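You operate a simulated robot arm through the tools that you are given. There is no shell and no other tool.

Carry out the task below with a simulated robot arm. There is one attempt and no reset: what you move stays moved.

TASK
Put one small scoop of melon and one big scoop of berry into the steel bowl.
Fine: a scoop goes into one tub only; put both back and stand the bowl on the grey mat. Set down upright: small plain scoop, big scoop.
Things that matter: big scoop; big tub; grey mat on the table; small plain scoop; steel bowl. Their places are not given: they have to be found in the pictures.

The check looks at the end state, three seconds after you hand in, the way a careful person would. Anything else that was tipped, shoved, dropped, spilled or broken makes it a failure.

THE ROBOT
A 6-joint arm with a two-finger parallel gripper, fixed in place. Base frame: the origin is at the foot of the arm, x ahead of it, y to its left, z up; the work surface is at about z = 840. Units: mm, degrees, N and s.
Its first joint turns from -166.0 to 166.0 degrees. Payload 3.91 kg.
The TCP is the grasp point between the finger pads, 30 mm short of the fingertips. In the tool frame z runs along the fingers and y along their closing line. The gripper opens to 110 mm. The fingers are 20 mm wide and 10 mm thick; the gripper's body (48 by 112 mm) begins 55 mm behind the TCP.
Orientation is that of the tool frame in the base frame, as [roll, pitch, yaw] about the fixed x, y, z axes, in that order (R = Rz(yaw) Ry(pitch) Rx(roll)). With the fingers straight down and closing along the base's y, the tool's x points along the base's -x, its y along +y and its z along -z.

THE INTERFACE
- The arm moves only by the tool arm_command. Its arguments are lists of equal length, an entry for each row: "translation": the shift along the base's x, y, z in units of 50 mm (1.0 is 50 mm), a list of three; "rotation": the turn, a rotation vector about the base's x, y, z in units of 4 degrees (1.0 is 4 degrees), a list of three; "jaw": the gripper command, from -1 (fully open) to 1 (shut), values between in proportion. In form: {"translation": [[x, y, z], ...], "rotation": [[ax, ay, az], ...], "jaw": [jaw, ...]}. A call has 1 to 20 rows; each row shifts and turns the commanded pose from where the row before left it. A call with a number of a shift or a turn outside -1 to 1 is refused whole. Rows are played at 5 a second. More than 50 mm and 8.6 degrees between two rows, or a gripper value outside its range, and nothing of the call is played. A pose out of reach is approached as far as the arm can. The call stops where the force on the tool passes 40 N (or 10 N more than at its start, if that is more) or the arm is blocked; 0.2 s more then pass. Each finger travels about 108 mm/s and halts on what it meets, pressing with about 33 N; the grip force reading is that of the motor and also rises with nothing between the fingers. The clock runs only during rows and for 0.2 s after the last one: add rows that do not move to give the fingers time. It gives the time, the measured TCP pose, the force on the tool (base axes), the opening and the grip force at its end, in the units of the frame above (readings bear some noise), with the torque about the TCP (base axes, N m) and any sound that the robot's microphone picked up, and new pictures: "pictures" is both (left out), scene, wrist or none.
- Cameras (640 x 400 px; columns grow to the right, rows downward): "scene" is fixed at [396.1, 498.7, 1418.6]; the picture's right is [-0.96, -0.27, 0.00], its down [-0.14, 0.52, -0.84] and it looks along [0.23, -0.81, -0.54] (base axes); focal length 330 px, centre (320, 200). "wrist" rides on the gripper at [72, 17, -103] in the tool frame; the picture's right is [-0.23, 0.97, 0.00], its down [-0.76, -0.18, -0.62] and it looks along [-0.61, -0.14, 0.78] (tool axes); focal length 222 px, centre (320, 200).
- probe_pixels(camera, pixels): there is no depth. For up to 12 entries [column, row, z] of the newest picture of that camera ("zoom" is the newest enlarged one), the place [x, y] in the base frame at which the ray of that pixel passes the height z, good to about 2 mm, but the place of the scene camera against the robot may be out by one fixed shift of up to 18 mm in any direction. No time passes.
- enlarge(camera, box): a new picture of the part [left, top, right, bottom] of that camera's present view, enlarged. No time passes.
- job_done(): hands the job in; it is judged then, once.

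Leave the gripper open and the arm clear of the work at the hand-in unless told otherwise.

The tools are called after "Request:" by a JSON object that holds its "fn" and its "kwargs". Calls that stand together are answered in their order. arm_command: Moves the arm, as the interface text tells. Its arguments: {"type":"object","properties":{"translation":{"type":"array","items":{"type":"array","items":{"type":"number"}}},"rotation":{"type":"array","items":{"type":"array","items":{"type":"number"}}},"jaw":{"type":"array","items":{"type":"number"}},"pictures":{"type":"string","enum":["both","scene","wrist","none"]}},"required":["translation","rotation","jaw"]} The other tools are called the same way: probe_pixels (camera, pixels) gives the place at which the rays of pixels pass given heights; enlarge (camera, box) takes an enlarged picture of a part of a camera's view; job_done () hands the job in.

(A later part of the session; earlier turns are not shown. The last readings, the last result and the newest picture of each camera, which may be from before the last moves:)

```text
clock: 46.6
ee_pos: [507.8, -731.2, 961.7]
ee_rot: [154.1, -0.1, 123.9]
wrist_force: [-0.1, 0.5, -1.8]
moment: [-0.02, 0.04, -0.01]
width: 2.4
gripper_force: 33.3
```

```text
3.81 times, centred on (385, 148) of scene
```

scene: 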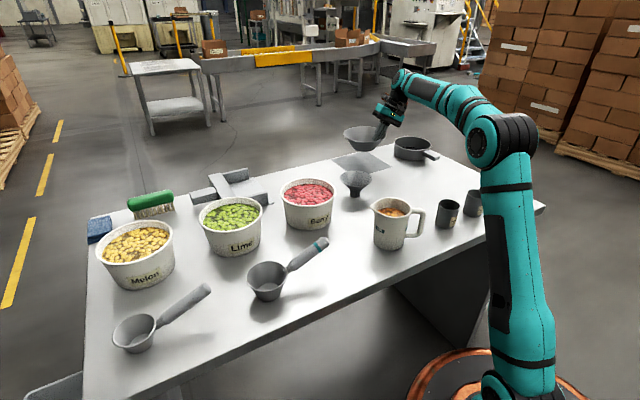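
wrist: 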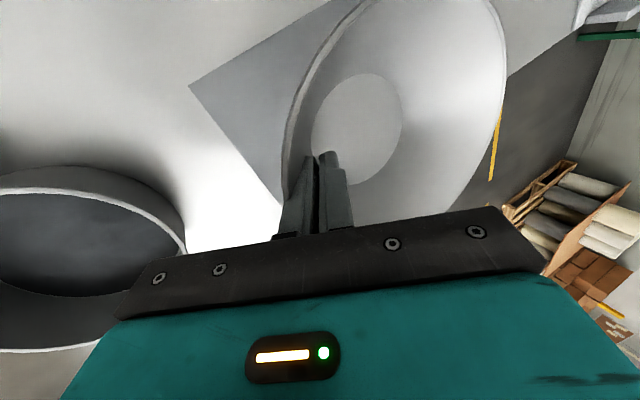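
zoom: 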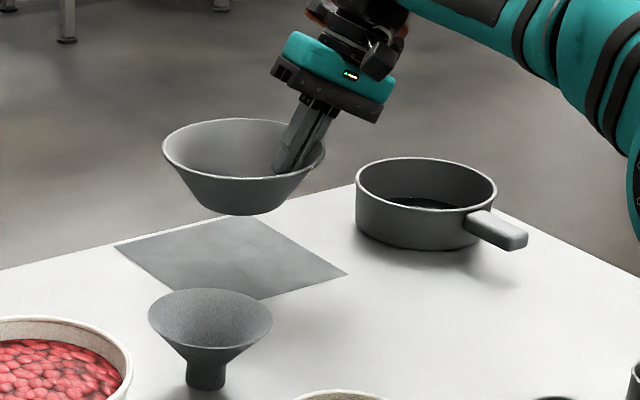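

The bowl hangs level over the mat. I'll lower most of the way, then in small steps to contact.

Request:
{"fn": "arm_command", "kwargs": {"translation": [[0, 0, -0.4], [0, 0, -0.4], [0, 0, -0.3], [0, 0, -0.2], [0, 0, 0]], "rotation": [[0, 0, 0], [0, 0, 0], [0, 0, 0], [0, 0, 0], [0, 0, 0]], "jaw": [1, 1, 1, 1, 1], "pictures": "none"}}

Request:
{"fn": "arm_command", "kwargs": {"translation": [[0, 0, -0.05], [0, 0, -0.04], [0, 0, 0]], "rotation": [[0, 0, 0], [0, 0, 0], [0, 0, 0]], "jaw": [1, 1, 1], "pictures": "wrist"}}

Request:
{"fn": "enlarge", "kwargs": {"camera": "scene", "box": [320, 95, 450, 200]}}

```text
clock: 47.8
ee_pos: [506.3, -730.1, 897.3]
ee_rot: [154.1, -0.1, 123.8]
wrist_force: [0.2, 0.1, -1.2]
moment: [-0.08, 0.06, -0.01]
width: 2.2
gripper_force: 33.1
```

```text
clock: 48.6
ee_pos: [506.7, -729.4, 892.3]
ee_rot: [154.1, 0.1, 124.0]
wrist_force: [0.7, 0.5, -1.1]
moment: [-0.08, 0.03, -0.01]
width: 2.0
gripper_force: 32.8
```

wrist: 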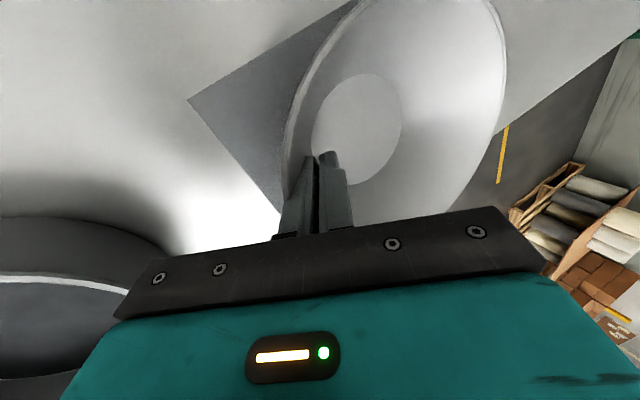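

```text
3.81 times, centred on (385, 148) of scene
```

zoom: 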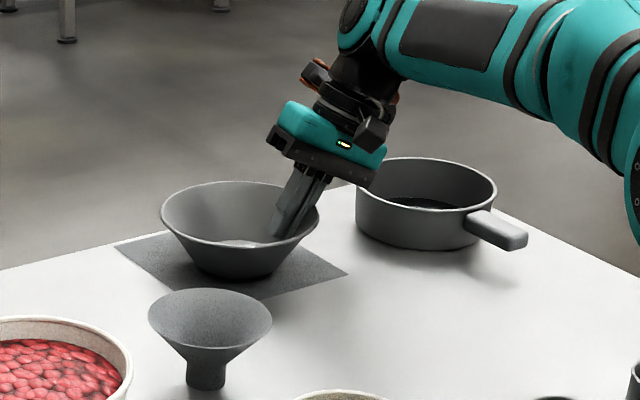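

It's nearly down. I'll go 1.5 mm at a time until the force shows contact.

Request:
{"fn": "arm_command", "kwargs": {"translation": [[0, 0, -0.03], [0, 0, -0.03], [0, 0, 0], [0, 0, 0]], "rotation": [[0, 0, 0], [0, 0, 0], [0, 0, 0], [0, 0, 0]], "jaw": [1, 1, 1, 1], "pictures": "none"}}

Request:
{"fn": "arm_command", "kwargs": {"translation": [[0, 0, -0.03], [0, 0, 0], [0, 0, 0]], "rotation": [[0, 0, 0], [0, 0, 0], [0, 0, 0]], "jaw": [1, 1, 1], "pictures": "none"}}

```text
clock: 49.6
ee_pos: [506.8, -729.9, 889.3]
ee_rot: [154.1, 0.0, 124.0]
wrist_force: [-0.6, -1.0, -1.8]
moment: [-0.05, 0.04, 0.04]
width: 2.2
gripper_force: 33.3
```

```text
clock: 50.4
ee_pos: [506.5, -729.4, 888.2]
ee_rot: [154.2, 0.1, 123.9]
wrist_force: [-1.3, -1.3, 6.2]
moment: [0.36, -0.56, -0.03]
width: 1.8
gripper_force: 32.7
```

I have contact (6 N). I'll open the jaw slowly and check that the bowl stays put.

Request:
{"fn": "arm_command", "kwargs": {"translation": [[0, 0, 0], [0, 0, 0], [0, 0, 0], [0, 0, 0], [0, 0, 0]], "rotation": [[0, 0, 0], [0, 0, 0], [0, 0, 0], [0, 0, 0], [0, 0, 0]], "jaw": [0.9, 0.75, 0.6, 0.45, 0.4], "pictures": "wrist"}}

Request:
{"fn": "enlarge", "kwargs": {"camera": "scene", "box": [320, 95, 450, 200]}}

```text
clock: 51.6
ee_pos: [507.2, -729.1, 887.3]
ee_rot: [154.1, 0.0, 124.0]
wrist_force: [0.2, -0.8, -0.6]
moment: [-0.02, -0.02, -0.01]
width: 33.1
gripper_force: 0.0
```

wrist: 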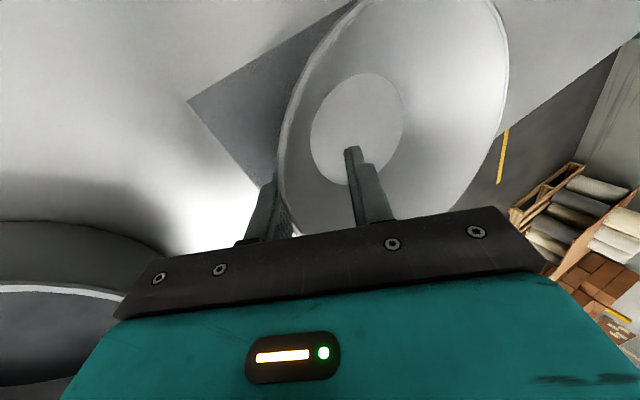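

```text
3.81 times, centred on (385, 148) of scene
```

zoom: 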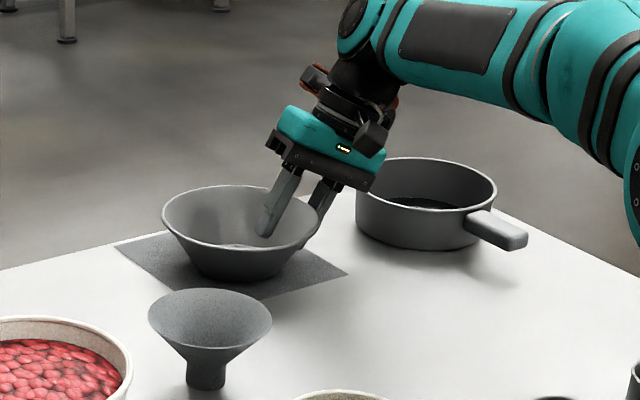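

The bowl stands on the mat. I'll back out along the tool axis, then rise and untilt.

Request:
{"fn": "arm_command", "kwargs": {"translation": [[-0.087, -0.059, 0.216], [-0.087, -0.059, 0.216], [-0.087, -0.059, 0.216], [-0.087, -0.059, 0.216], [-0.087, -0.059, 0.216], [-0.1, 0.1, 0.7], [-0.2, 0.3, 0.7], [-0.3, 0.5, 0.7], [-0.3, 0.5, 0.5], [-0.4, 0.6, 0.3], [-0.4, 0.6, 0.2], [-0.4, 0.6, 0], [0, 0, 0]], "rotation": [[0, 0, 0], [0, 0, 0], [0, 0, 0], [0, 0, 0], [0, 0, 0], [0, 0, 0], [-0.56, 0.83, 0], [-0.56, 0.83, 0], [-0.56, 0.83, 0], [-0.56, 0.83, 0], [-0.56, 0.83, 0], [-0.56, 0.83, 0], [-0.28, 0.415, 0]], "jaw": [0.4, 0.4, 0.4, 0.4, 0.4, 0.4, 0.4, 0.4, 0.4, 0.4, 0.4, 0.4, 0.4]}}

Request:
{"fn": "enlarge", "kwargs": {"camera": "scene", "box": [320, 95, 450, 200]}}

```text
clock: 54.4
ee_pos: [381.9, -583.8, 1095.5]
ee_rot: [-179.9, 0.0, 123.8]
wrist_force: [0.4, -0.3, 0.3]
moment: [0.0, 0.02, 0.01]
width: 32.9
gripper_force: 0.0
```

scene: 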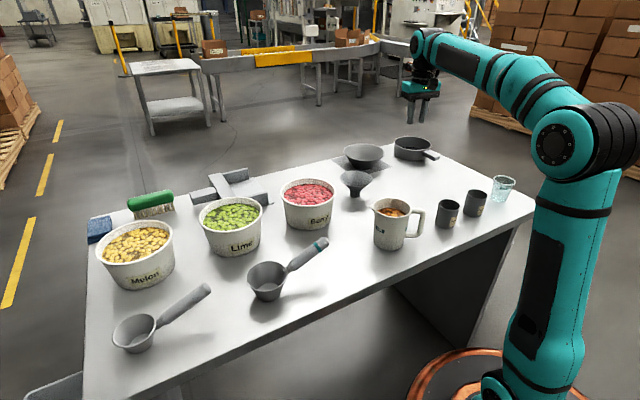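
wrist: 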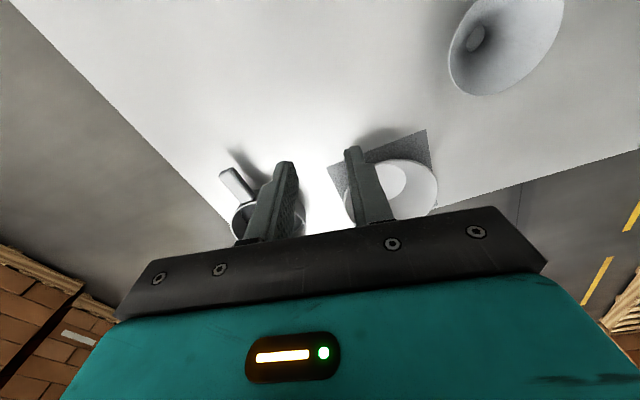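

```text
3.81 times, centred on (385, 148) of scene
```

zoom: 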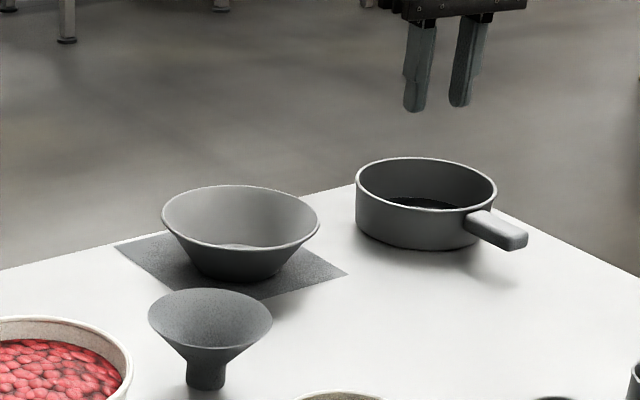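

The bowl now stands on the mat at about (555,-699).

Next come the scoops. I want to grip each handle end-on, with the tool along the handle (about 25° below horizontal, pointing along azimuth +45°) and the camera on top, so that pouring is just a roll about the tool axis. I'll travel high over to the scoop area while yawing -79°.

Request:
{"fn": "arm_command", "kwargs": {"translation": [[0.258, 0.589, 0], [0.258, 0.589, 0], [0.258, 0.589, 0], [0.258, 0.589, 0], [0.258, 0.589, 0], [0.258, 0.589, 0], [0.258, 0.589, 0], [0.258, 0.589, 0], [0.258, 0.589, 0], [0.258, 0.589, 0], [0.258, 0.589, 0], [0.258, 0.589, 0], [0.258, 0.589, 0], [0.258, 0.589, 0], [0.258, 0.589, 0], [0.258, 0.589, 0], [0.258, 0.589, 0], [0.258, 0.589, 0], [0.258, 0.589, 0], [0.258, 0.589, 0]], "rotation": [[0, 0, -0.985], [0, 0, -0.985], [0, 0, -0.985], [0, 0, -0.985], [0, 0, -0.985], [0, 0, -0.985], [0, 0, -0.985], [0, 0, -0.985], [0, 0, -0.985], [0, 0, -0.985], [0, 0, -0.985], [0, 0, -0.985], [0, 0, -0.985], [0, 0, -0.985], [0, 0, -0.985], [0, 0, -0.985], [0, 0, -0.985], [0, 0, -0.985], [0, 0, -0.985], [0, 0, -0.985]], "jaw": [0, 0, 0, 0, 0, 0, 0, 0, 0, 0, 0, 0, 0, 0, 0, 0, 0, 0, 0, 0]}}

```text
clock: 58.6
ee_pos: [638.7, 3.2, 1097.3]
ee_rot: [-179.9, 0.0, 45.1]
wrist_force: [-0.7, 0.1, -0.6]
moment: [0.0, -0.02, 0.0]
width: 55.1
gripper_force: 0.1
```

scene: 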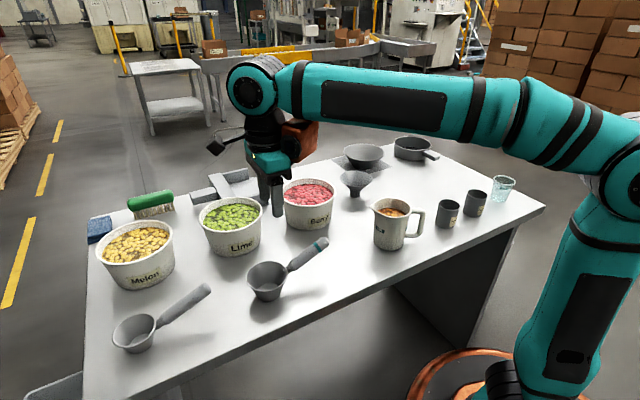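
wrist: 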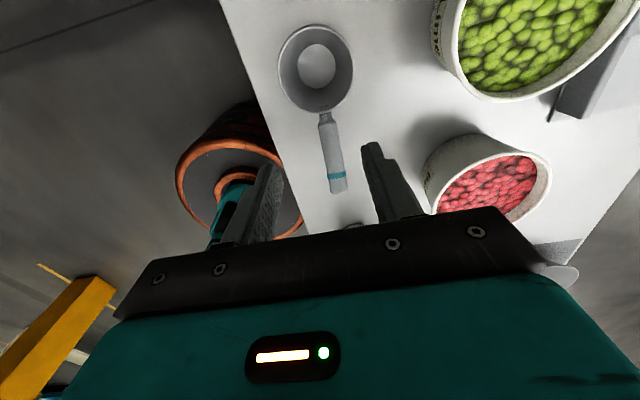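

The yaw worked. From here I have a good look down at the banded scoop (cup at (316,68), handle tip at (338,190)). I'll enlarge and measure it now for later.

Request:
{"fn": "enlarge", "kwargs": {"camera": "wrist", "box": [240, 10, 420, 210]}}

```text
2.00 times, centred on (330, 110) of wrist
```

zoom: 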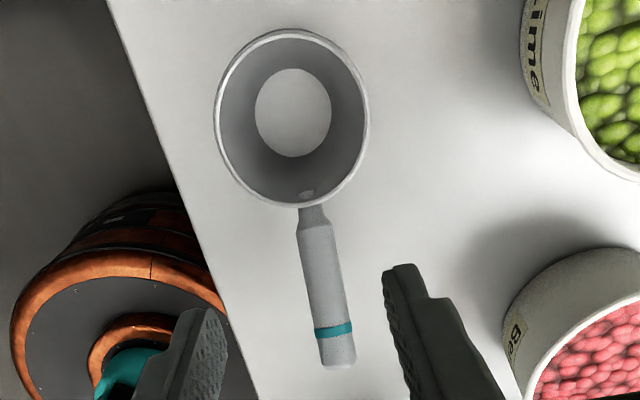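

I'll probe these points at several heights.

Request:
{"fn": "probe_pixels", "kwargs": {"camera": "zoom", "pixels": [[214, 120, 895], [370, 120, 895], [292, 29, 895], [292, 209, 895], [293, 112, 843], [255, 112, 843], [331, 112, 843], [342, 368, 900], [342, 368, 950], [333, 330, 900], [333, 330, 950], [306, 210, 895]]}}

```text
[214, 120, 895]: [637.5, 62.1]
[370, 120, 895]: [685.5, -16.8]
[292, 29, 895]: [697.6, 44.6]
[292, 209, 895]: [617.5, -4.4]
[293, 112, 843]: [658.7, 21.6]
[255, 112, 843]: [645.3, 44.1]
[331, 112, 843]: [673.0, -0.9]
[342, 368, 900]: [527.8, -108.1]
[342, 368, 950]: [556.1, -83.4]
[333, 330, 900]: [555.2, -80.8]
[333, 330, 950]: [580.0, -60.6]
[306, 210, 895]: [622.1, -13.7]
```

The banded scoop is well measured. Its cup centre is at (659,21.5), rim z 895, radius 46.5, with the handle tip at (547,-91,934) and axis azimuth exactly 45°, elevation about 24°. Now I'll shift over the same way to view the plain scoop.

Request:
{"fn": "arm_command", "kwargs": {"translation": [[0.577, 0.6, 0], [0.577, 0.6, 0], [0.577, 0.6, 0], [0.577, 0.6, 0], [0.577, 0.6, 0], [0.577, 0.6, 0], [0, 0, 0]], "rotation": [[0, 0, 0], [0, 0, 0], [0, 0, 0], [0, 0, 0], [0, 0, 0], [0, 0, 0], [0, 0, 0]], "jaw": [0, 0, 0, 0, 0, 0, 0]}}

Request:
{"fn": "enlarge", "kwargs": {"camera": "wrist", "box": [240, 10, 420, 210]}}

```text
clock: 60.2
ee_pos: [813.7, 186.3, 1096.7]
ee_rot: [-179.9, 0.1, 45.2]
wrist_force: [-0.4, 0.1, -0.1]
moment: [-0.01, -0.04, -0.03]
width: 54.7
gripper_force: 0.0
```

scene: 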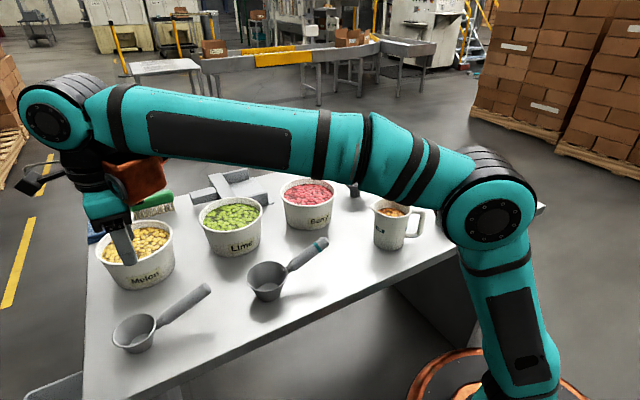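
wrist: 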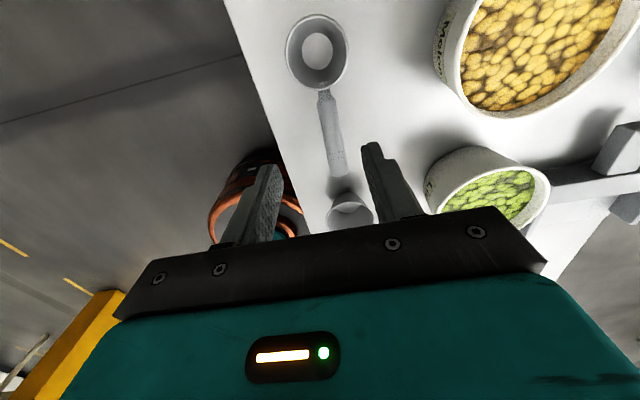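

```text
2.00 times, centred on (330, 110) of wrist
```

zoom: 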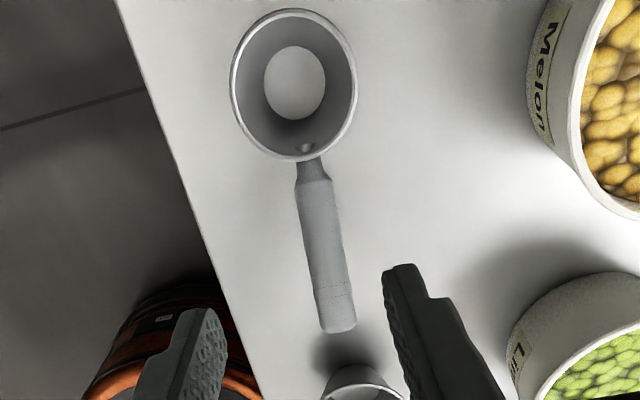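

I'll probe the plain scoop's points.

Request:
{"fn": "probe_pixels", "kwargs": {"camera": "zoom", "pixels": [[230, 88, 885], [357, 88, 885], [293, 9, 885], [293, 161, 885], [295, 83, 843], [264, 83, 843], [325, 83, 843], [338, 332, 900], [338, 332, 950], [310, 160, 885], [335, 288, 900], [335, 288, 950]]}}

Request:
{"fn": "enlarge", "kwargs": {"camera": "scene", "box": [95, 270, 225, 365]}}

```text
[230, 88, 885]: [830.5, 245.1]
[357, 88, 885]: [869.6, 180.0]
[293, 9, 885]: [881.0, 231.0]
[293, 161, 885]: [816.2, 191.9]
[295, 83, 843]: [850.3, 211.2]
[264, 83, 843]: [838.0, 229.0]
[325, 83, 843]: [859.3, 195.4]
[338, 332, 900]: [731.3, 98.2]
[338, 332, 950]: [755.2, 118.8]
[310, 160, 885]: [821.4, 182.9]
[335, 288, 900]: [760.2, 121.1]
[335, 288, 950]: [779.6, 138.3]
```

```text
4.21 times, centred on (160, 318) of scene
```

zoom: 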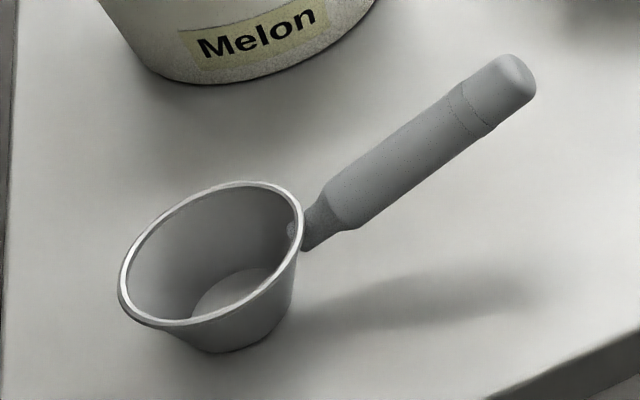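

The plain scoop's cup centre is at (849.5,212), rim z≈885, radius 38. I'll cross-check its handle tip height with the scene view.

Request:
{"fn": "probe_pixels", "kwargs": {"camera": "scene", "pixels": [[208.7, 290.7, 910], [208.7, 290.7, 915], [208.7, 290.7, 920], [208.7, 290.7, 930], [326.5, 238, 925], [326.5, 238, 920]]}}

```text
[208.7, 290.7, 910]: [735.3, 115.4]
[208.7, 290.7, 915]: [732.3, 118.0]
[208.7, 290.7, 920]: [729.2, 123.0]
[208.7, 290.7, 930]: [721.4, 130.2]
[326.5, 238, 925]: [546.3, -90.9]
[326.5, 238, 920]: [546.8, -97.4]
```

They agree within the scene camera's offset, with the tip near (743,108,924). Now I'll tilt the tool 66° to point along the handle direction (24° below horizontal) while moving back to a standoff behind the plain scoop's handle, staying high.

Request:
{"fn": "arm_command", "kwargs": {"translation": [[-0.167, -0.176, 0], [-0.167, -0.176, 0], [-0.167, -0.176, 0], [-0.167, -0.176, 0], [-0.167, -0.176, 0], [-0.167, -0.176, 0], [-0.167, -0.176, 0], [-0.167, -0.176, 0], [-0.167, -0.176, 0], [-0.167, -0.176, 0], [-0.167, -0.176, 0], [-0.167, -0.176, 0], [-0.167, -0.176, 0], [-0.167, -0.176, 0], [-0.167, -0.176, 0], [-0.167, -0.176, 0], [-0.167, -0.176, 0], [0, 0, 0]], "rotation": [[0.686, -0.686, 0], [0.686, -0.686, 0], [0.686, -0.686, 0], [0.686, -0.686, 0], [0.686, -0.686, 0], [0.686, -0.686, 0], [0.686, -0.686, 0], [0.686, -0.686, 0], [0.686, -0.686, 0], [0.686, -0.686, 0], [0.686, -0.686, 0], [0.686, -0.686, 0], [0.686, -0.686, 0], [0.686, -0.686, 0], [0.686, -0.686, 0], [0.686, -0.686, 0], [0.686, -0.686, 0], [0, 0, 0]], "jaw": [0, 0, 0, 0, 0, 0, 0, 0, 0, 0, 0, 0, 0, 0, 0, 0, 0, 0]}}

```text
clock: 64.0
ee_pos: [669.8, 35.0, 1098.2]
ee_rot: [179.7, -65.9, 45.4]
wrist_force: [0.4, -0.3, 0.1]
moment: [0.03, -0.01, 0.0]
width: 55.1
gripper_force: 0.0
```

scene: 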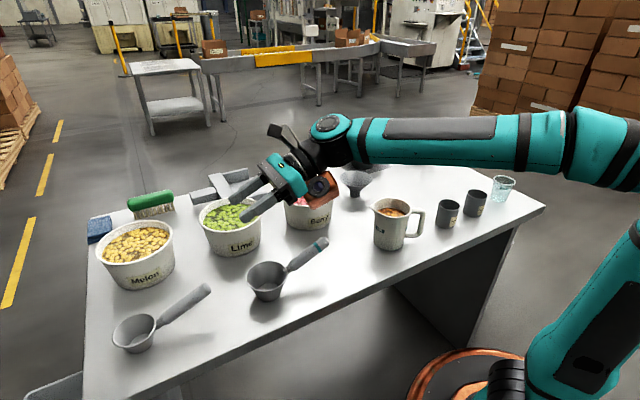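
wrist: 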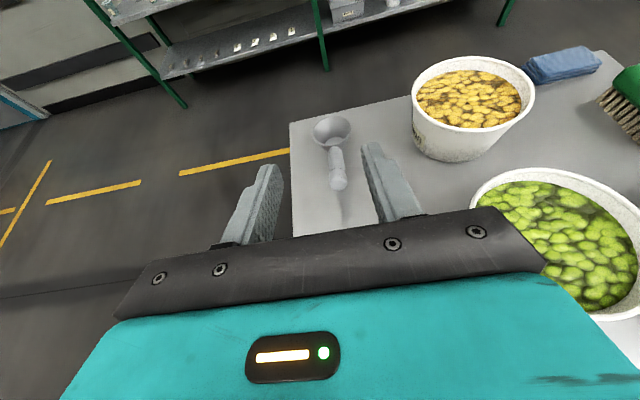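

Excellent: the tool points along the handle with the camera on top, and the plain scoop is visible between the fingers (handle tip at about (338,183)). I'll enlarge for the tip position.

Request:
{"fn": "enlarge", "kwargs": {"camera": "wrist", "box": [280, 90, 400, 210]}}

```text
3.33 times, centred on (340, 150) of wrist
```

zoom: 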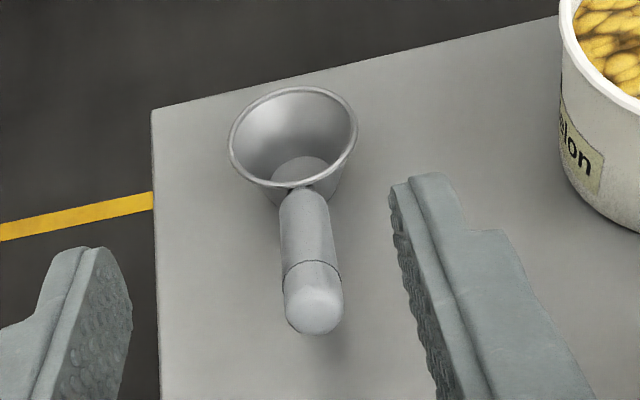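

I'll probe the handle's end cap and cup from this angle.

Request:
{"fn": "probe_pixels", "kwargs": {"camera": "zoom", "pixels": [[315, 305, 900], [315, 305, 924], [315, 305, 950], [228, 140, 885], [357, 140, 885], [293, 88, 885], [290, 188, 885], [285, 305, 920], [344, 305, 920], [312, 265, 910]]}}

```text
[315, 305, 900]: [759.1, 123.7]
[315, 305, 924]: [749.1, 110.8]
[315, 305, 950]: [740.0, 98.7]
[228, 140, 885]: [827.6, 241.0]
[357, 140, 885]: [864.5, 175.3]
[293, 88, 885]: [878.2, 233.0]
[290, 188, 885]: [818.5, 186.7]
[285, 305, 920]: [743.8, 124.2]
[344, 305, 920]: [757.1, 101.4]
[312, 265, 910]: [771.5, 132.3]
```

The plain handle's tip is at about (746,110,927), axis azimuth 45°. I'll descend to the standoff 110 mm behind the tip on the handle's axis line and verify alignment.

Request:
{"fn": "arm_command", "kwargs": {"translation": [[0.025, 0.02, -0.64], [0.025, 0.02, -0.64], [0.025, 0.02, -0.64], [0.025, 0.02, -0.6], [0, 0, 0]], "rotation": [[0, 0, 0], [0, 0, 0], [0, 0, 0], [0, 0, 0], [0, 0, 0]], "jaw": [0, 0, 0, 0, 0]}}

Request:
{"fn": "enlarge", "kwargs": {"camera": "wrist", "box": [240, 60, 440, 220]}}

```text
clock: 65.2
ee_pos: [676.5, 39.4, 970.9]
ee_rot: [179.7, -65.8, 45.3]
wrist_force: [0.2, 0.5, 0.6]
moment: [0.02, 0.01, 0.03]
width: 55.0
gripper_force: 0.1
```

scene: 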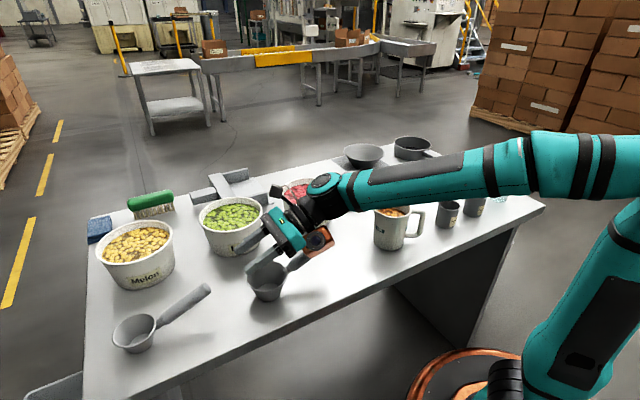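
wrist: 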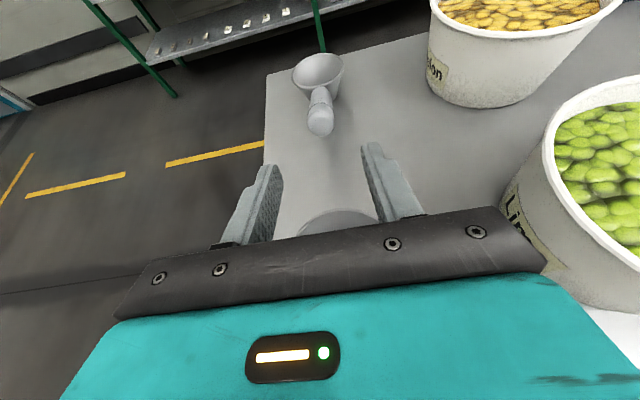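

```text
2.50 times, centred on (340, 140) of wrist
```

zoom: 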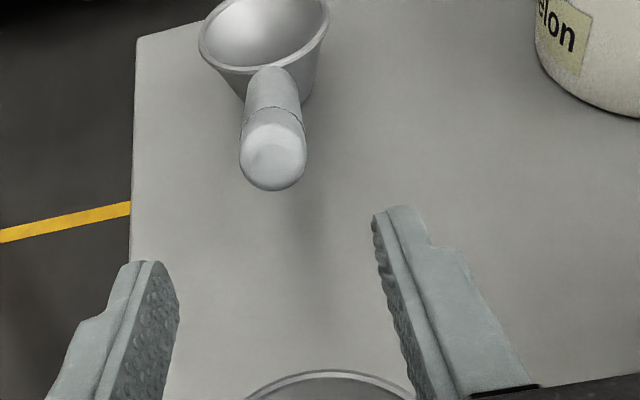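

The handle's end cap lies right on the tool axis (expected zoom (270,156), seen (272,152)). I'll advance along the axis 142 mm so the fingers straddle the handle.

Request:
{"fn": "arm_command", "kwargs": {"translation": [[0.262, 0.262, -0.165], [0.262, 0.262, -0.165], [0.262, 0.262, -0.165], [0.262, 0.262, -0.165], [0.262, 0.262, -0.165], [0.262, 0.262, -0.165], [0.262, 0.262, -0.165], [0, 0, 0]], "rotation": [[0, 0, 0], [0, 0, 0], [0, 0, 0], [0, 0, 0], [0, 0, 0], [0, 0, 0], [0, 0, 0], [0, 0, 0]], "jaw": [0, 0, 0, 0, 0, 0, 0, 0]}}

Request:
{"fn": "enlarge", "kwargs": {"camera": "wrist", "box": [240, 60, 440, 220]}}

Request:
{"fn": "enlarge", "kwargs": {"camera": "scene", "box": [95, 250, 255, 370]}}

```text
clock: 66.8
ee_pos: [763.9, 127.2, 922.2]
ee_rot: [179.0, -66.1, 46.0]
wrist_force: [-0.9, -2.1, 17.1]
moment: [-1.22, 1.98, 0.12]
width: 54.8
gripper_force: 0.2
stopped in row 7: the force on the tool passed its limit at 52 N (the readings are from after the stop); the commanded pose is now the measured one
```

scene: 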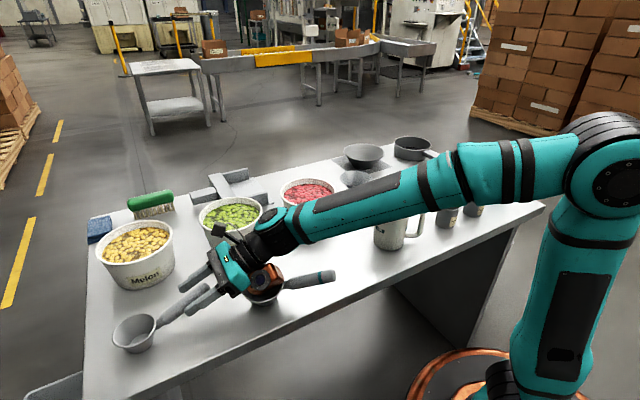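
wrist: 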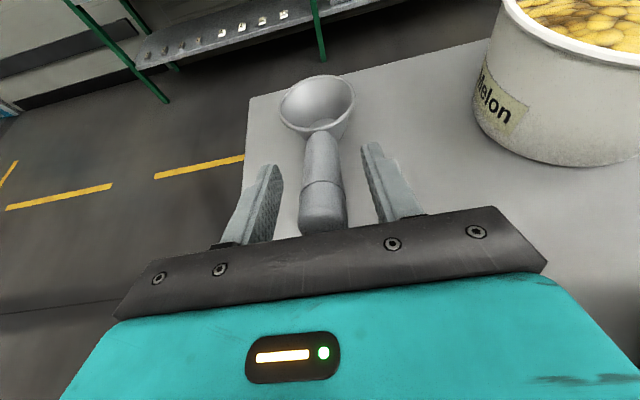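

```text
2.50 times, centred on (340, 140) of wrist
```

zoom: 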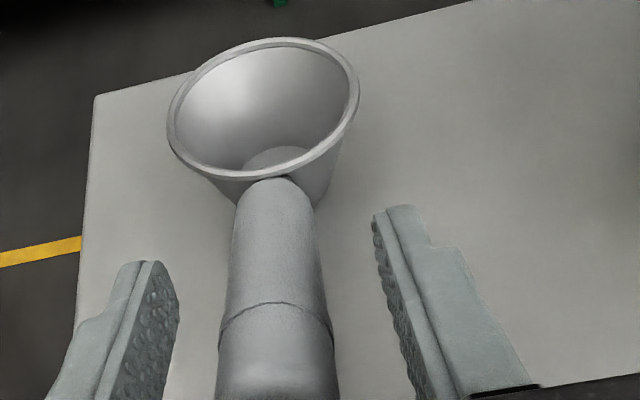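

```text
3.33 times, centred on (175, 310) of scene
```

zoom: 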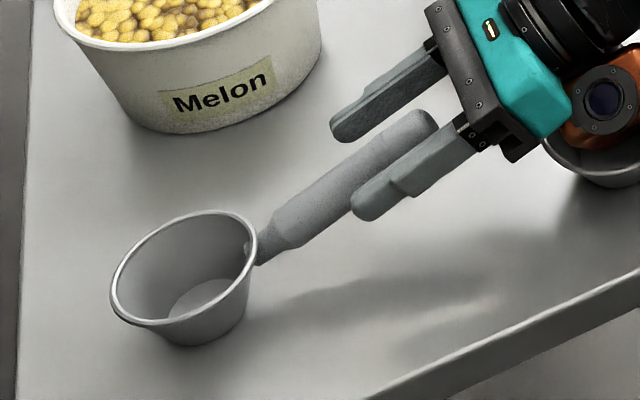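

The force stopped the motion. The orange wrist part under the forearm has come down on the banded scoop's cup (around scene (262,292)) and shifted it. The plain scoop is untouched. I'll go straight up to release it, since the plain handle sits free between the open fingers.

Request:
{"fn": "arm_command", "kwargs": {"translation": [[0, 0, 0.2], [0, 0, 0.4], [0, 0, 0.6], [0, 0, 0.8], [0, 0, 0]], "rotation": [[0, 0, 0], [0, 0, 0], [0, 0, 0], [0, 0, 0], [0, 0, 0]], "jaw": [0, 0, 0, 0, 0]}}

Request:
{"fn": "enlarge", "kwargs": {"camera": "scene", "box": [95, 230, 355, 370]}}

```text
clock: 68.0
ee_pos: [762.1, 126.9, 1019.5]
ee_rot: [179.2, -66.1, 45.8]
wrist_force: [-0.3, -1.3, 0.9]
moment: [0.01, 0.01, 0.0]
width: 55.0
gripper_force: 0.0
```

scene: 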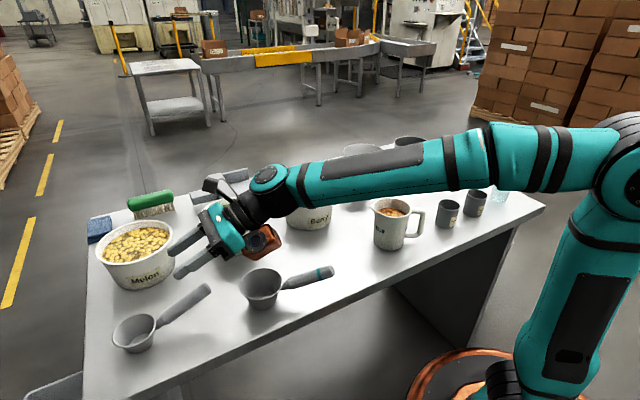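
wrist: 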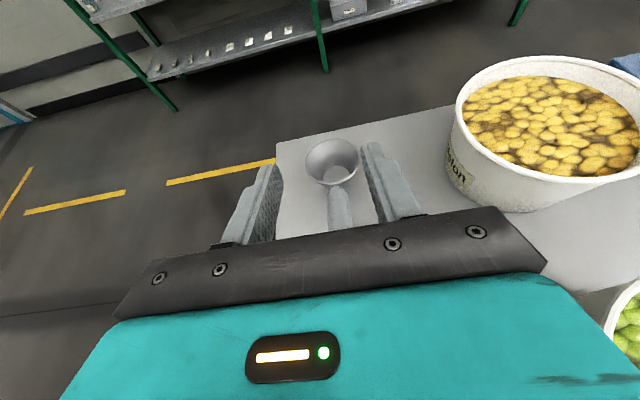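

```text
2.46 times, centred on (225, 300) of scene
```

zoom: 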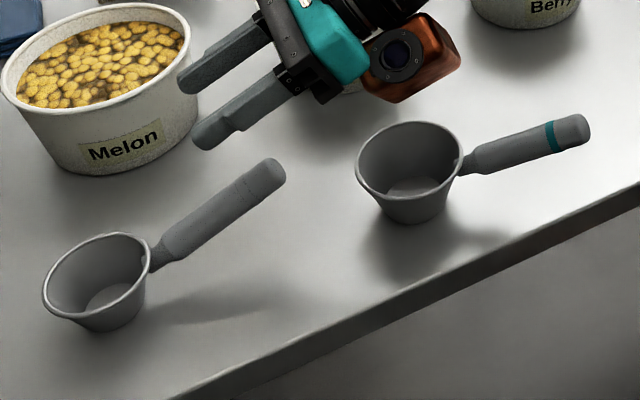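

Nothing fell. The banded scoop is still upright and only slid and turned; I'll put it back in its original place and pose later. The plain scoop is unmoved.

To keep the orange housing clear I'll grip with a steeper tool (46° below horizontal), which lifts the housing about 45 mm above the other scoop. First I'll rotate in place at height.

Request:
{"fn": "arm_command", "kwargs": {"translation": [[0, 0, 0], [0, 0, 0], [0.03, 0.02, 0], [0.03, 0.02, 0], [0.03, 0.03, 0], [0, 0, 0], [0, 0, 0]], "rotation": [[-0.651, 0.651, 0], [-0.651, 0.651, 0], [-0.651, 0.651, 0], [-0.651, 0.651, 0], [-0.651, 0.651, 0], [-0.651, 0.651, 0], [0, 0, 0]], "jaw": [0, 0, 0, 0, 0, 0, 0]}}

Request:
{"fn": "enlarge", "kwargs": {"camera": "wrist", "box": [240, 60, 440, 220]}}

Request:
{"fn": "enlarge", "kwargs": {"camera": "scene", "box": [95, 210, 355, 370]}}

```text
clock: 69.6
ee_pos: [768.5, 130.7, 1021.2]
ee_rot: [179.6, -44.0, 45.6]
wrist_force: [-0.2, -0.3, 0.2]
moment: [-0.02, 0.01, 0.03]
width: 55.0
gripper_force: 0.1
```

scene: 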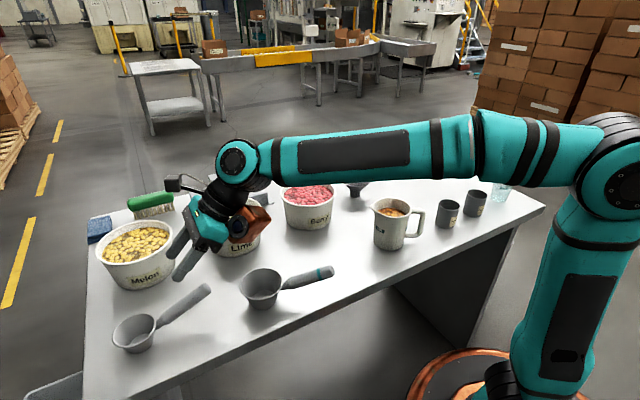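
wrist: 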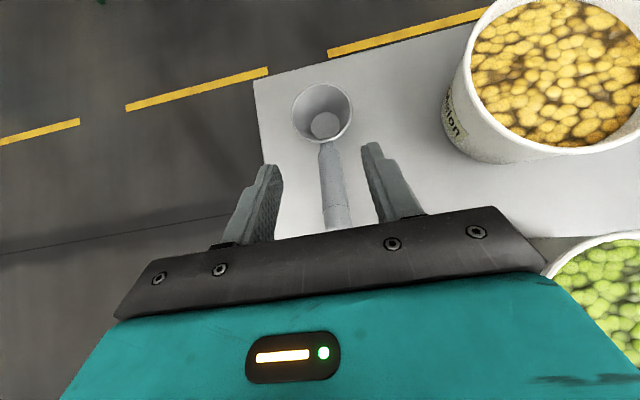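

```text
2.50 times, centred on (340, 140) of wrist
```

zoom: 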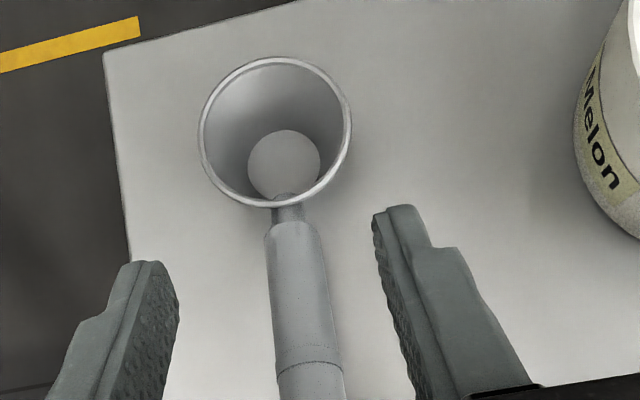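

```text
2.46 times, centred on (225, 290) of scene
```

zoom: 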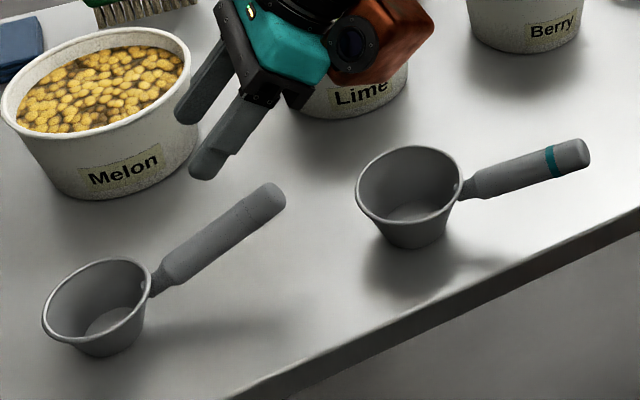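

I'll confirm the plain scoop's cup and handle line from this view before descending.

Request:
{"fn": "probe_pixels", "kwargs": {"camera": "zoom", "pixels": [[199, 130, 885], [352, 130, 885], [275, 57, 885], [275, 207, 885], [284, 164, 843], [294, 240, 890], [308, 360, 905], [278, 365, 905], [342, 365, 905]]}}

```text
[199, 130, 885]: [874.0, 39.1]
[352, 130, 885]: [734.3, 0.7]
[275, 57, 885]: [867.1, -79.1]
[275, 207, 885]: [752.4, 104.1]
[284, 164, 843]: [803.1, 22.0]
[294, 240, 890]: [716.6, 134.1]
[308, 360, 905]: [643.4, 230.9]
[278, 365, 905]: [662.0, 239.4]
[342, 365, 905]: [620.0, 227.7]
```

The "zoom" there referred to the scene enlargement. I'll redo the probe with wrist pixel coordinates.

Request:
{"fn": "probe_pixels", "kwargs": {"camera": "wrist", "pixels": [[291.6, 112, 885], [352.8, 112, 885], [322, 82.8, 885], [322, 142.8, 885], [325.6, 125.6, 843], [329.6, 156, 890], [335.2, 204, 905], [335.2, 204, 915], [323.2, 206, 910], [348.8, 206, 910]]}}

Request:
{"fn": "probe_pixels", "kwargs": {"camera": "scene", "pixels": [[259.6, 283, 885], [333, 270, 910], [330, 273, 910]]}}

```text
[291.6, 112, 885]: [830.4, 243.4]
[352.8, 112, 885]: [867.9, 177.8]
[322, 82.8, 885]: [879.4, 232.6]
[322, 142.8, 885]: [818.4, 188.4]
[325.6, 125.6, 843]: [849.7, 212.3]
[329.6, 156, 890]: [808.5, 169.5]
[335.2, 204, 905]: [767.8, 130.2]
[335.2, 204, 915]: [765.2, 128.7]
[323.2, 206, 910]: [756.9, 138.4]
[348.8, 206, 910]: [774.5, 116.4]
```

```text
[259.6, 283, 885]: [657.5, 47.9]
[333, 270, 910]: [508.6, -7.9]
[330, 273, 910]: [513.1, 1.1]
```

The plain handle's centreline is within 1 mm of the tool's centre plane. I'll descend straight down 108 mm with the jaw open at 55 mm, watching the force.

Request:
{"fn": "arm_command", "kwargs": {"translation": [[-0.02, 0, -0.5], [0, 0, -0.5], [0, 0, -0.5], [0, 0, -0.4], [0, 0, -0.26], [0, 0, 0]], "rotation": [[0, 0, 0], [0, 0, 0], [0, 0, 0], [0, 0, 0], [0, 0, 0], [0, 0, 0]], "jaw": [0, 0, 0, 0, 0, 0]}}

Request:
{"fn": "enlarge", "kwargs": {"camera": "wrist", "box": [240, 60, 440, 220]}}

Request:
{"fn": "enlarge", "kwargs": {"camera": "scene", "box": [95, 230, 355, 370]}}

```text
clock: 71.0
ee_pos: [768.0, 130.8, 911.8]
ee_rot: [179.6, -44.0, 45.5]
wrist_force: [-0.2, 0.2, -0.2]
moment: [-0.02, 0.0, -0.03]
width: 54.7
gripper_force: 0.0
```

scene: 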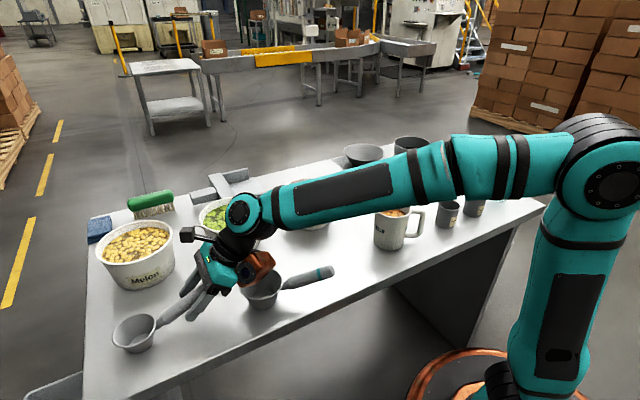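
wrist: 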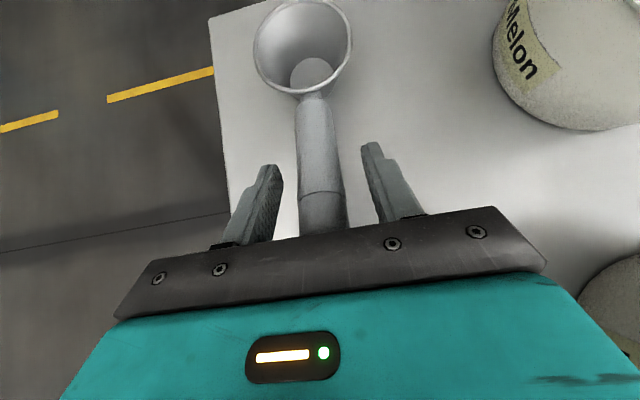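

```text
2.50 times, centred on (340, 140) of wrist
```

zoom: 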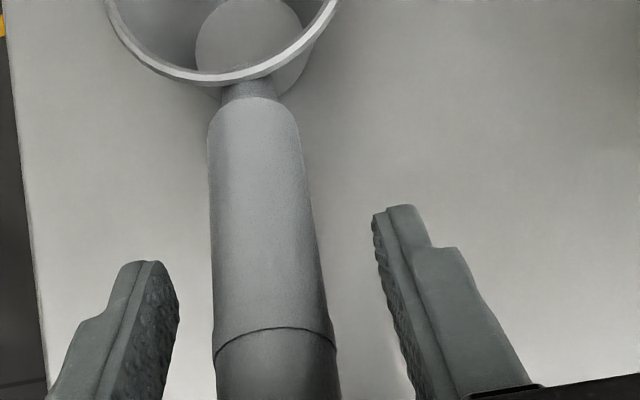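

```text
2.46 times, centred on (225, 300) of scene
```

zoom: 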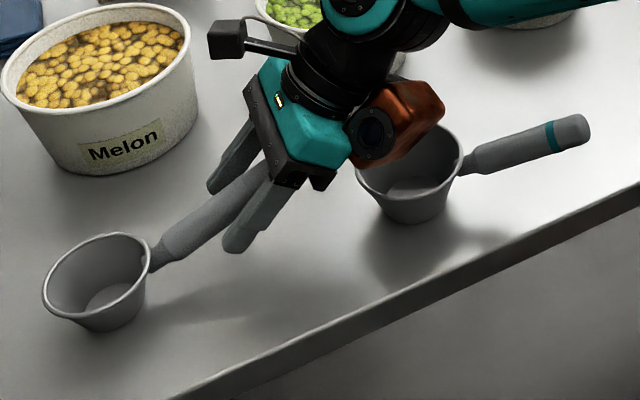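

The handle is centred between the fingers with no contact, and the orange housing clears the other scoop. I'll close gently.

Request:
{"fn": "arm_command", "kwargs": {"translation": [[0, 0, 0], [0, 0, 0], [0, 0, 0], [0, 0, 0], [0, 0, 0], [0, 0, 0], [0, 0, 0]], "rotation": [[0, 0, 0], [0, 0, 0], [0, 0, 0], [0, 0, 0], [0, 0, 0], [0, 0, 0], [0, 0, 0]], "jaw": [0.2, 0.35, 0.45, 0.55, 0.7, 1, 1]}}

Request:
{"fn": "enlarge", "kwargs": {"camera": "scene", "box": [95, 230, 355, 370]}}

```text
clock: 72.6
ee_pos: [767.2, 131.4, 912.1]
ee_rot: [179.8, -44.0, 45.5]
wrist_force: [0.5, -0.2, 0.2]
moment: [-0.05, 0.0, -0.05]
width: 26.4
gripper_force: 32.5
```

scene: 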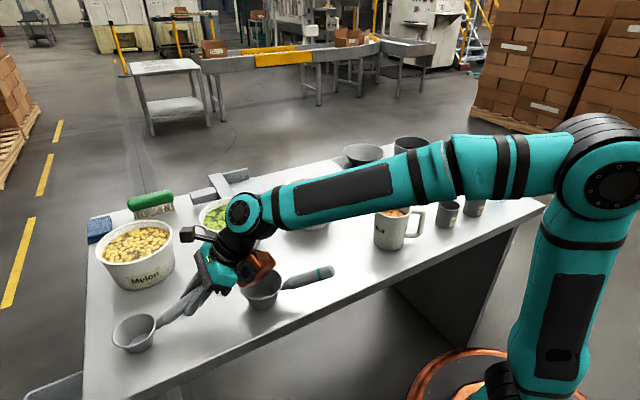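
wrist: 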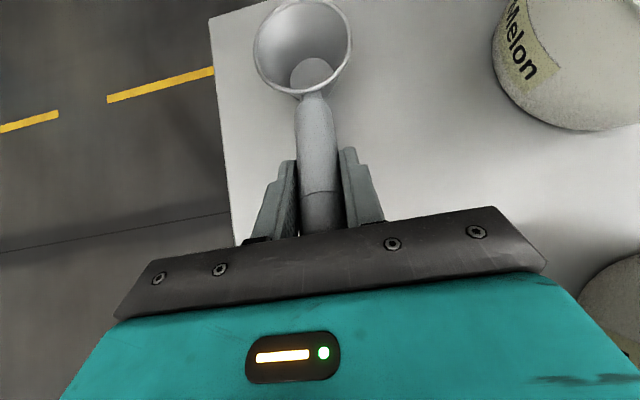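

```text
2.46 times, centred on (225, 300) of scene
```

zoom: 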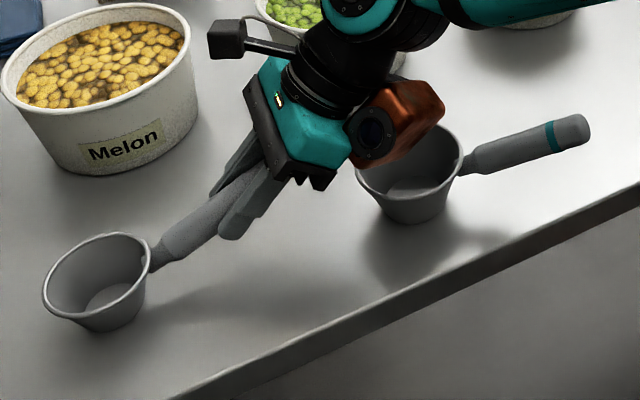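

Gripped at 26.4 mm. I'll note this pose for putting it back: TCP (767.2,131.4,912), rot [180,-44,45.5]. Now I'll lift straight up and look at the melon tub.

Request:
{"fn": "arm_command", "kwargs": {"translation": [[0, 0, 0.2], [0, 0, 0.4], [0, 0, 0.8], [0, 0, 0.8], [0, 0, 0.8], [0, 0, 0]], "rotation": [[0, 0, 0], [0, 0, 0], [0, 0, 0], [0, 0, 0], [0, 0, 0], [0, 0, 0]], "jaw": [1, 1, 1, 1, 1, 1]}}

Request:
{"fn": "enlarge", "kwargs": {"camera": "wrist", "box": [220, 0, 640, 220]}}

```text
clock: 74.0
ee_pos: [768.0, 129.1, 1060.7]
ee_rot: [179.7, -44.0, 45.5]
wrist_force: [-0.3, 0.3, -1.0]
moment: [-0.1, 0.08, 0.01]
width: 26.5
gripper_force: 33.1
```

scene: 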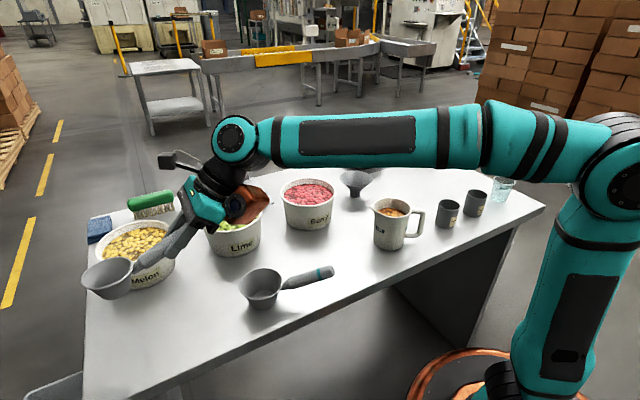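
wrist: 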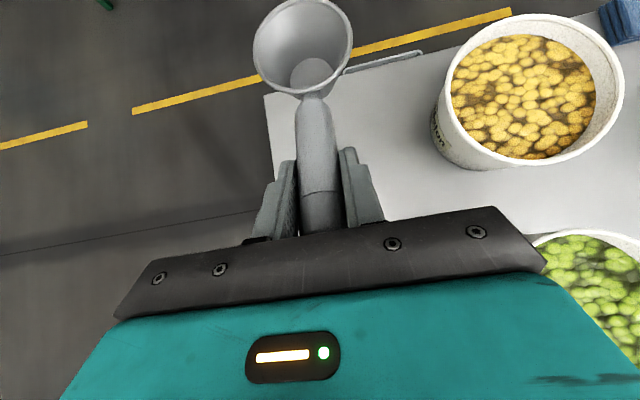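

```text
1.52 times, centred on (430, 110) of wrist
```

zoom: 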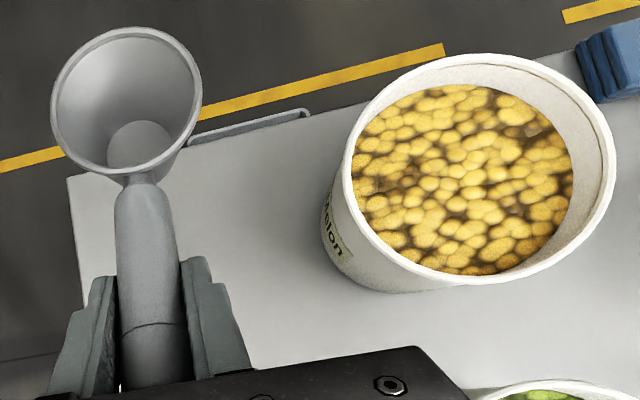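

The scoop is held steady. I'll measure the melon tub (rim and content surface) from this view.

Request:
{"fn": "probe_pixels", "kwargs": {"camera": "zoom", "pixels": [[343, 180, 930], [617, 165, 930], [480, 54, 930], [455, 285, 930], [343, 180, 950], [617, 165, 950], [480, 54, 950], [455, 285, 950], [352, 175, 915], [573, 180, 915], [455, 85, 915], [455, 273, 915]]}}

Request:
{"fn": "probe_pixels", "kwargs": {"camera": "scene", "pixels": [[97, 250, 925], [176, 238, 925], [136, 221, 925], [137, 266, 925], [140, 287, 832]]}}

```text
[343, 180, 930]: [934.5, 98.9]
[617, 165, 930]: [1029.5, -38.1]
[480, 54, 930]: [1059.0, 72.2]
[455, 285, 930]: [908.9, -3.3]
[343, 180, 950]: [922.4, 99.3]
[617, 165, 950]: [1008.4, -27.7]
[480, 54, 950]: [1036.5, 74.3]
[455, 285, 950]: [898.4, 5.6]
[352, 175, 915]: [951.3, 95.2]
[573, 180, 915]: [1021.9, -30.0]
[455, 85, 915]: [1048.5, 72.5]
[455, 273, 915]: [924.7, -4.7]
```

```text
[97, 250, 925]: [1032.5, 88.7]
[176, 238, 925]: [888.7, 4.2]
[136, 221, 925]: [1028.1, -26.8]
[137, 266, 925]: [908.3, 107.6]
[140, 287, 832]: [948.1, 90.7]
```

The melon tub's centre is about (972,36) with a rim radius near 80, but its exact height is still uncertain. I'll swing the scoop (held level) to point along +x, then view the tub from there to triangulate.

Request:
{"fn": "arm_command", "kwargs": {"translation": [[0, 0, 0.1], [0, 0, 0.1], [0, 0, 0.1], [0, 0, 0.1], [0, 0.1, 0], [0, 0.1, 0], [0, 0.1, 0], [0, 0.1, 0], [0, 0, 0], [0, 0, 0], [0, 0, 0], [0, 0, 0]], "rotation": [[0, 0, -1], [0, 0, -1], [0, 0, -1], [0, 0, -1], [0, 0, -1], [0, 0, -1], [0, 0, -1], [0, 0, -1], [0, 0, -1], [0, 0, -1], [0, 0, -1], [0, 0, -0.4]], "jaw": [1, 1, 1, 1, 1, 1, 1, 1, 1, 1, 1, 1]}}

```text
clock: 76.6
ee_pos: [771.8, 132.9, 1080.6]
ee_rot: [-179.8, -44.1, 14.4]
wrist_force: [0.0, 0.2, -1.3]
moment: [-0.05, 0.13, 0.01]
width: 26.5
gripper_force: 32.9
out of reach, approached as far as the arm can: row 8, 9, 10, 11
```

scene: 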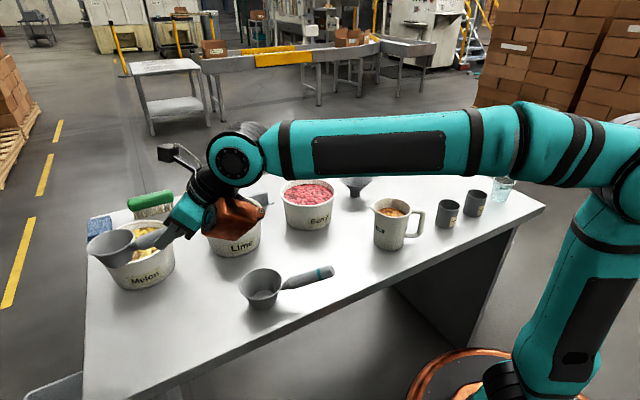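
wrist: 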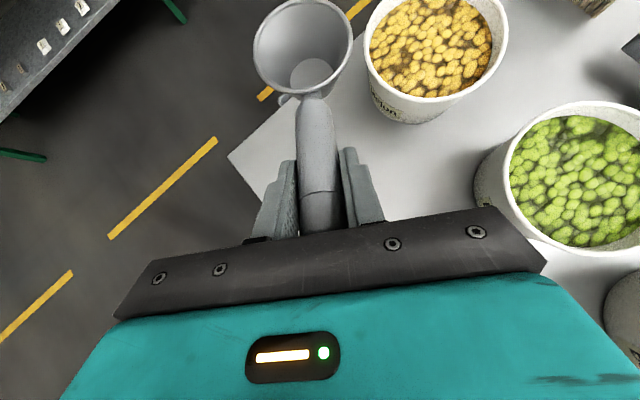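

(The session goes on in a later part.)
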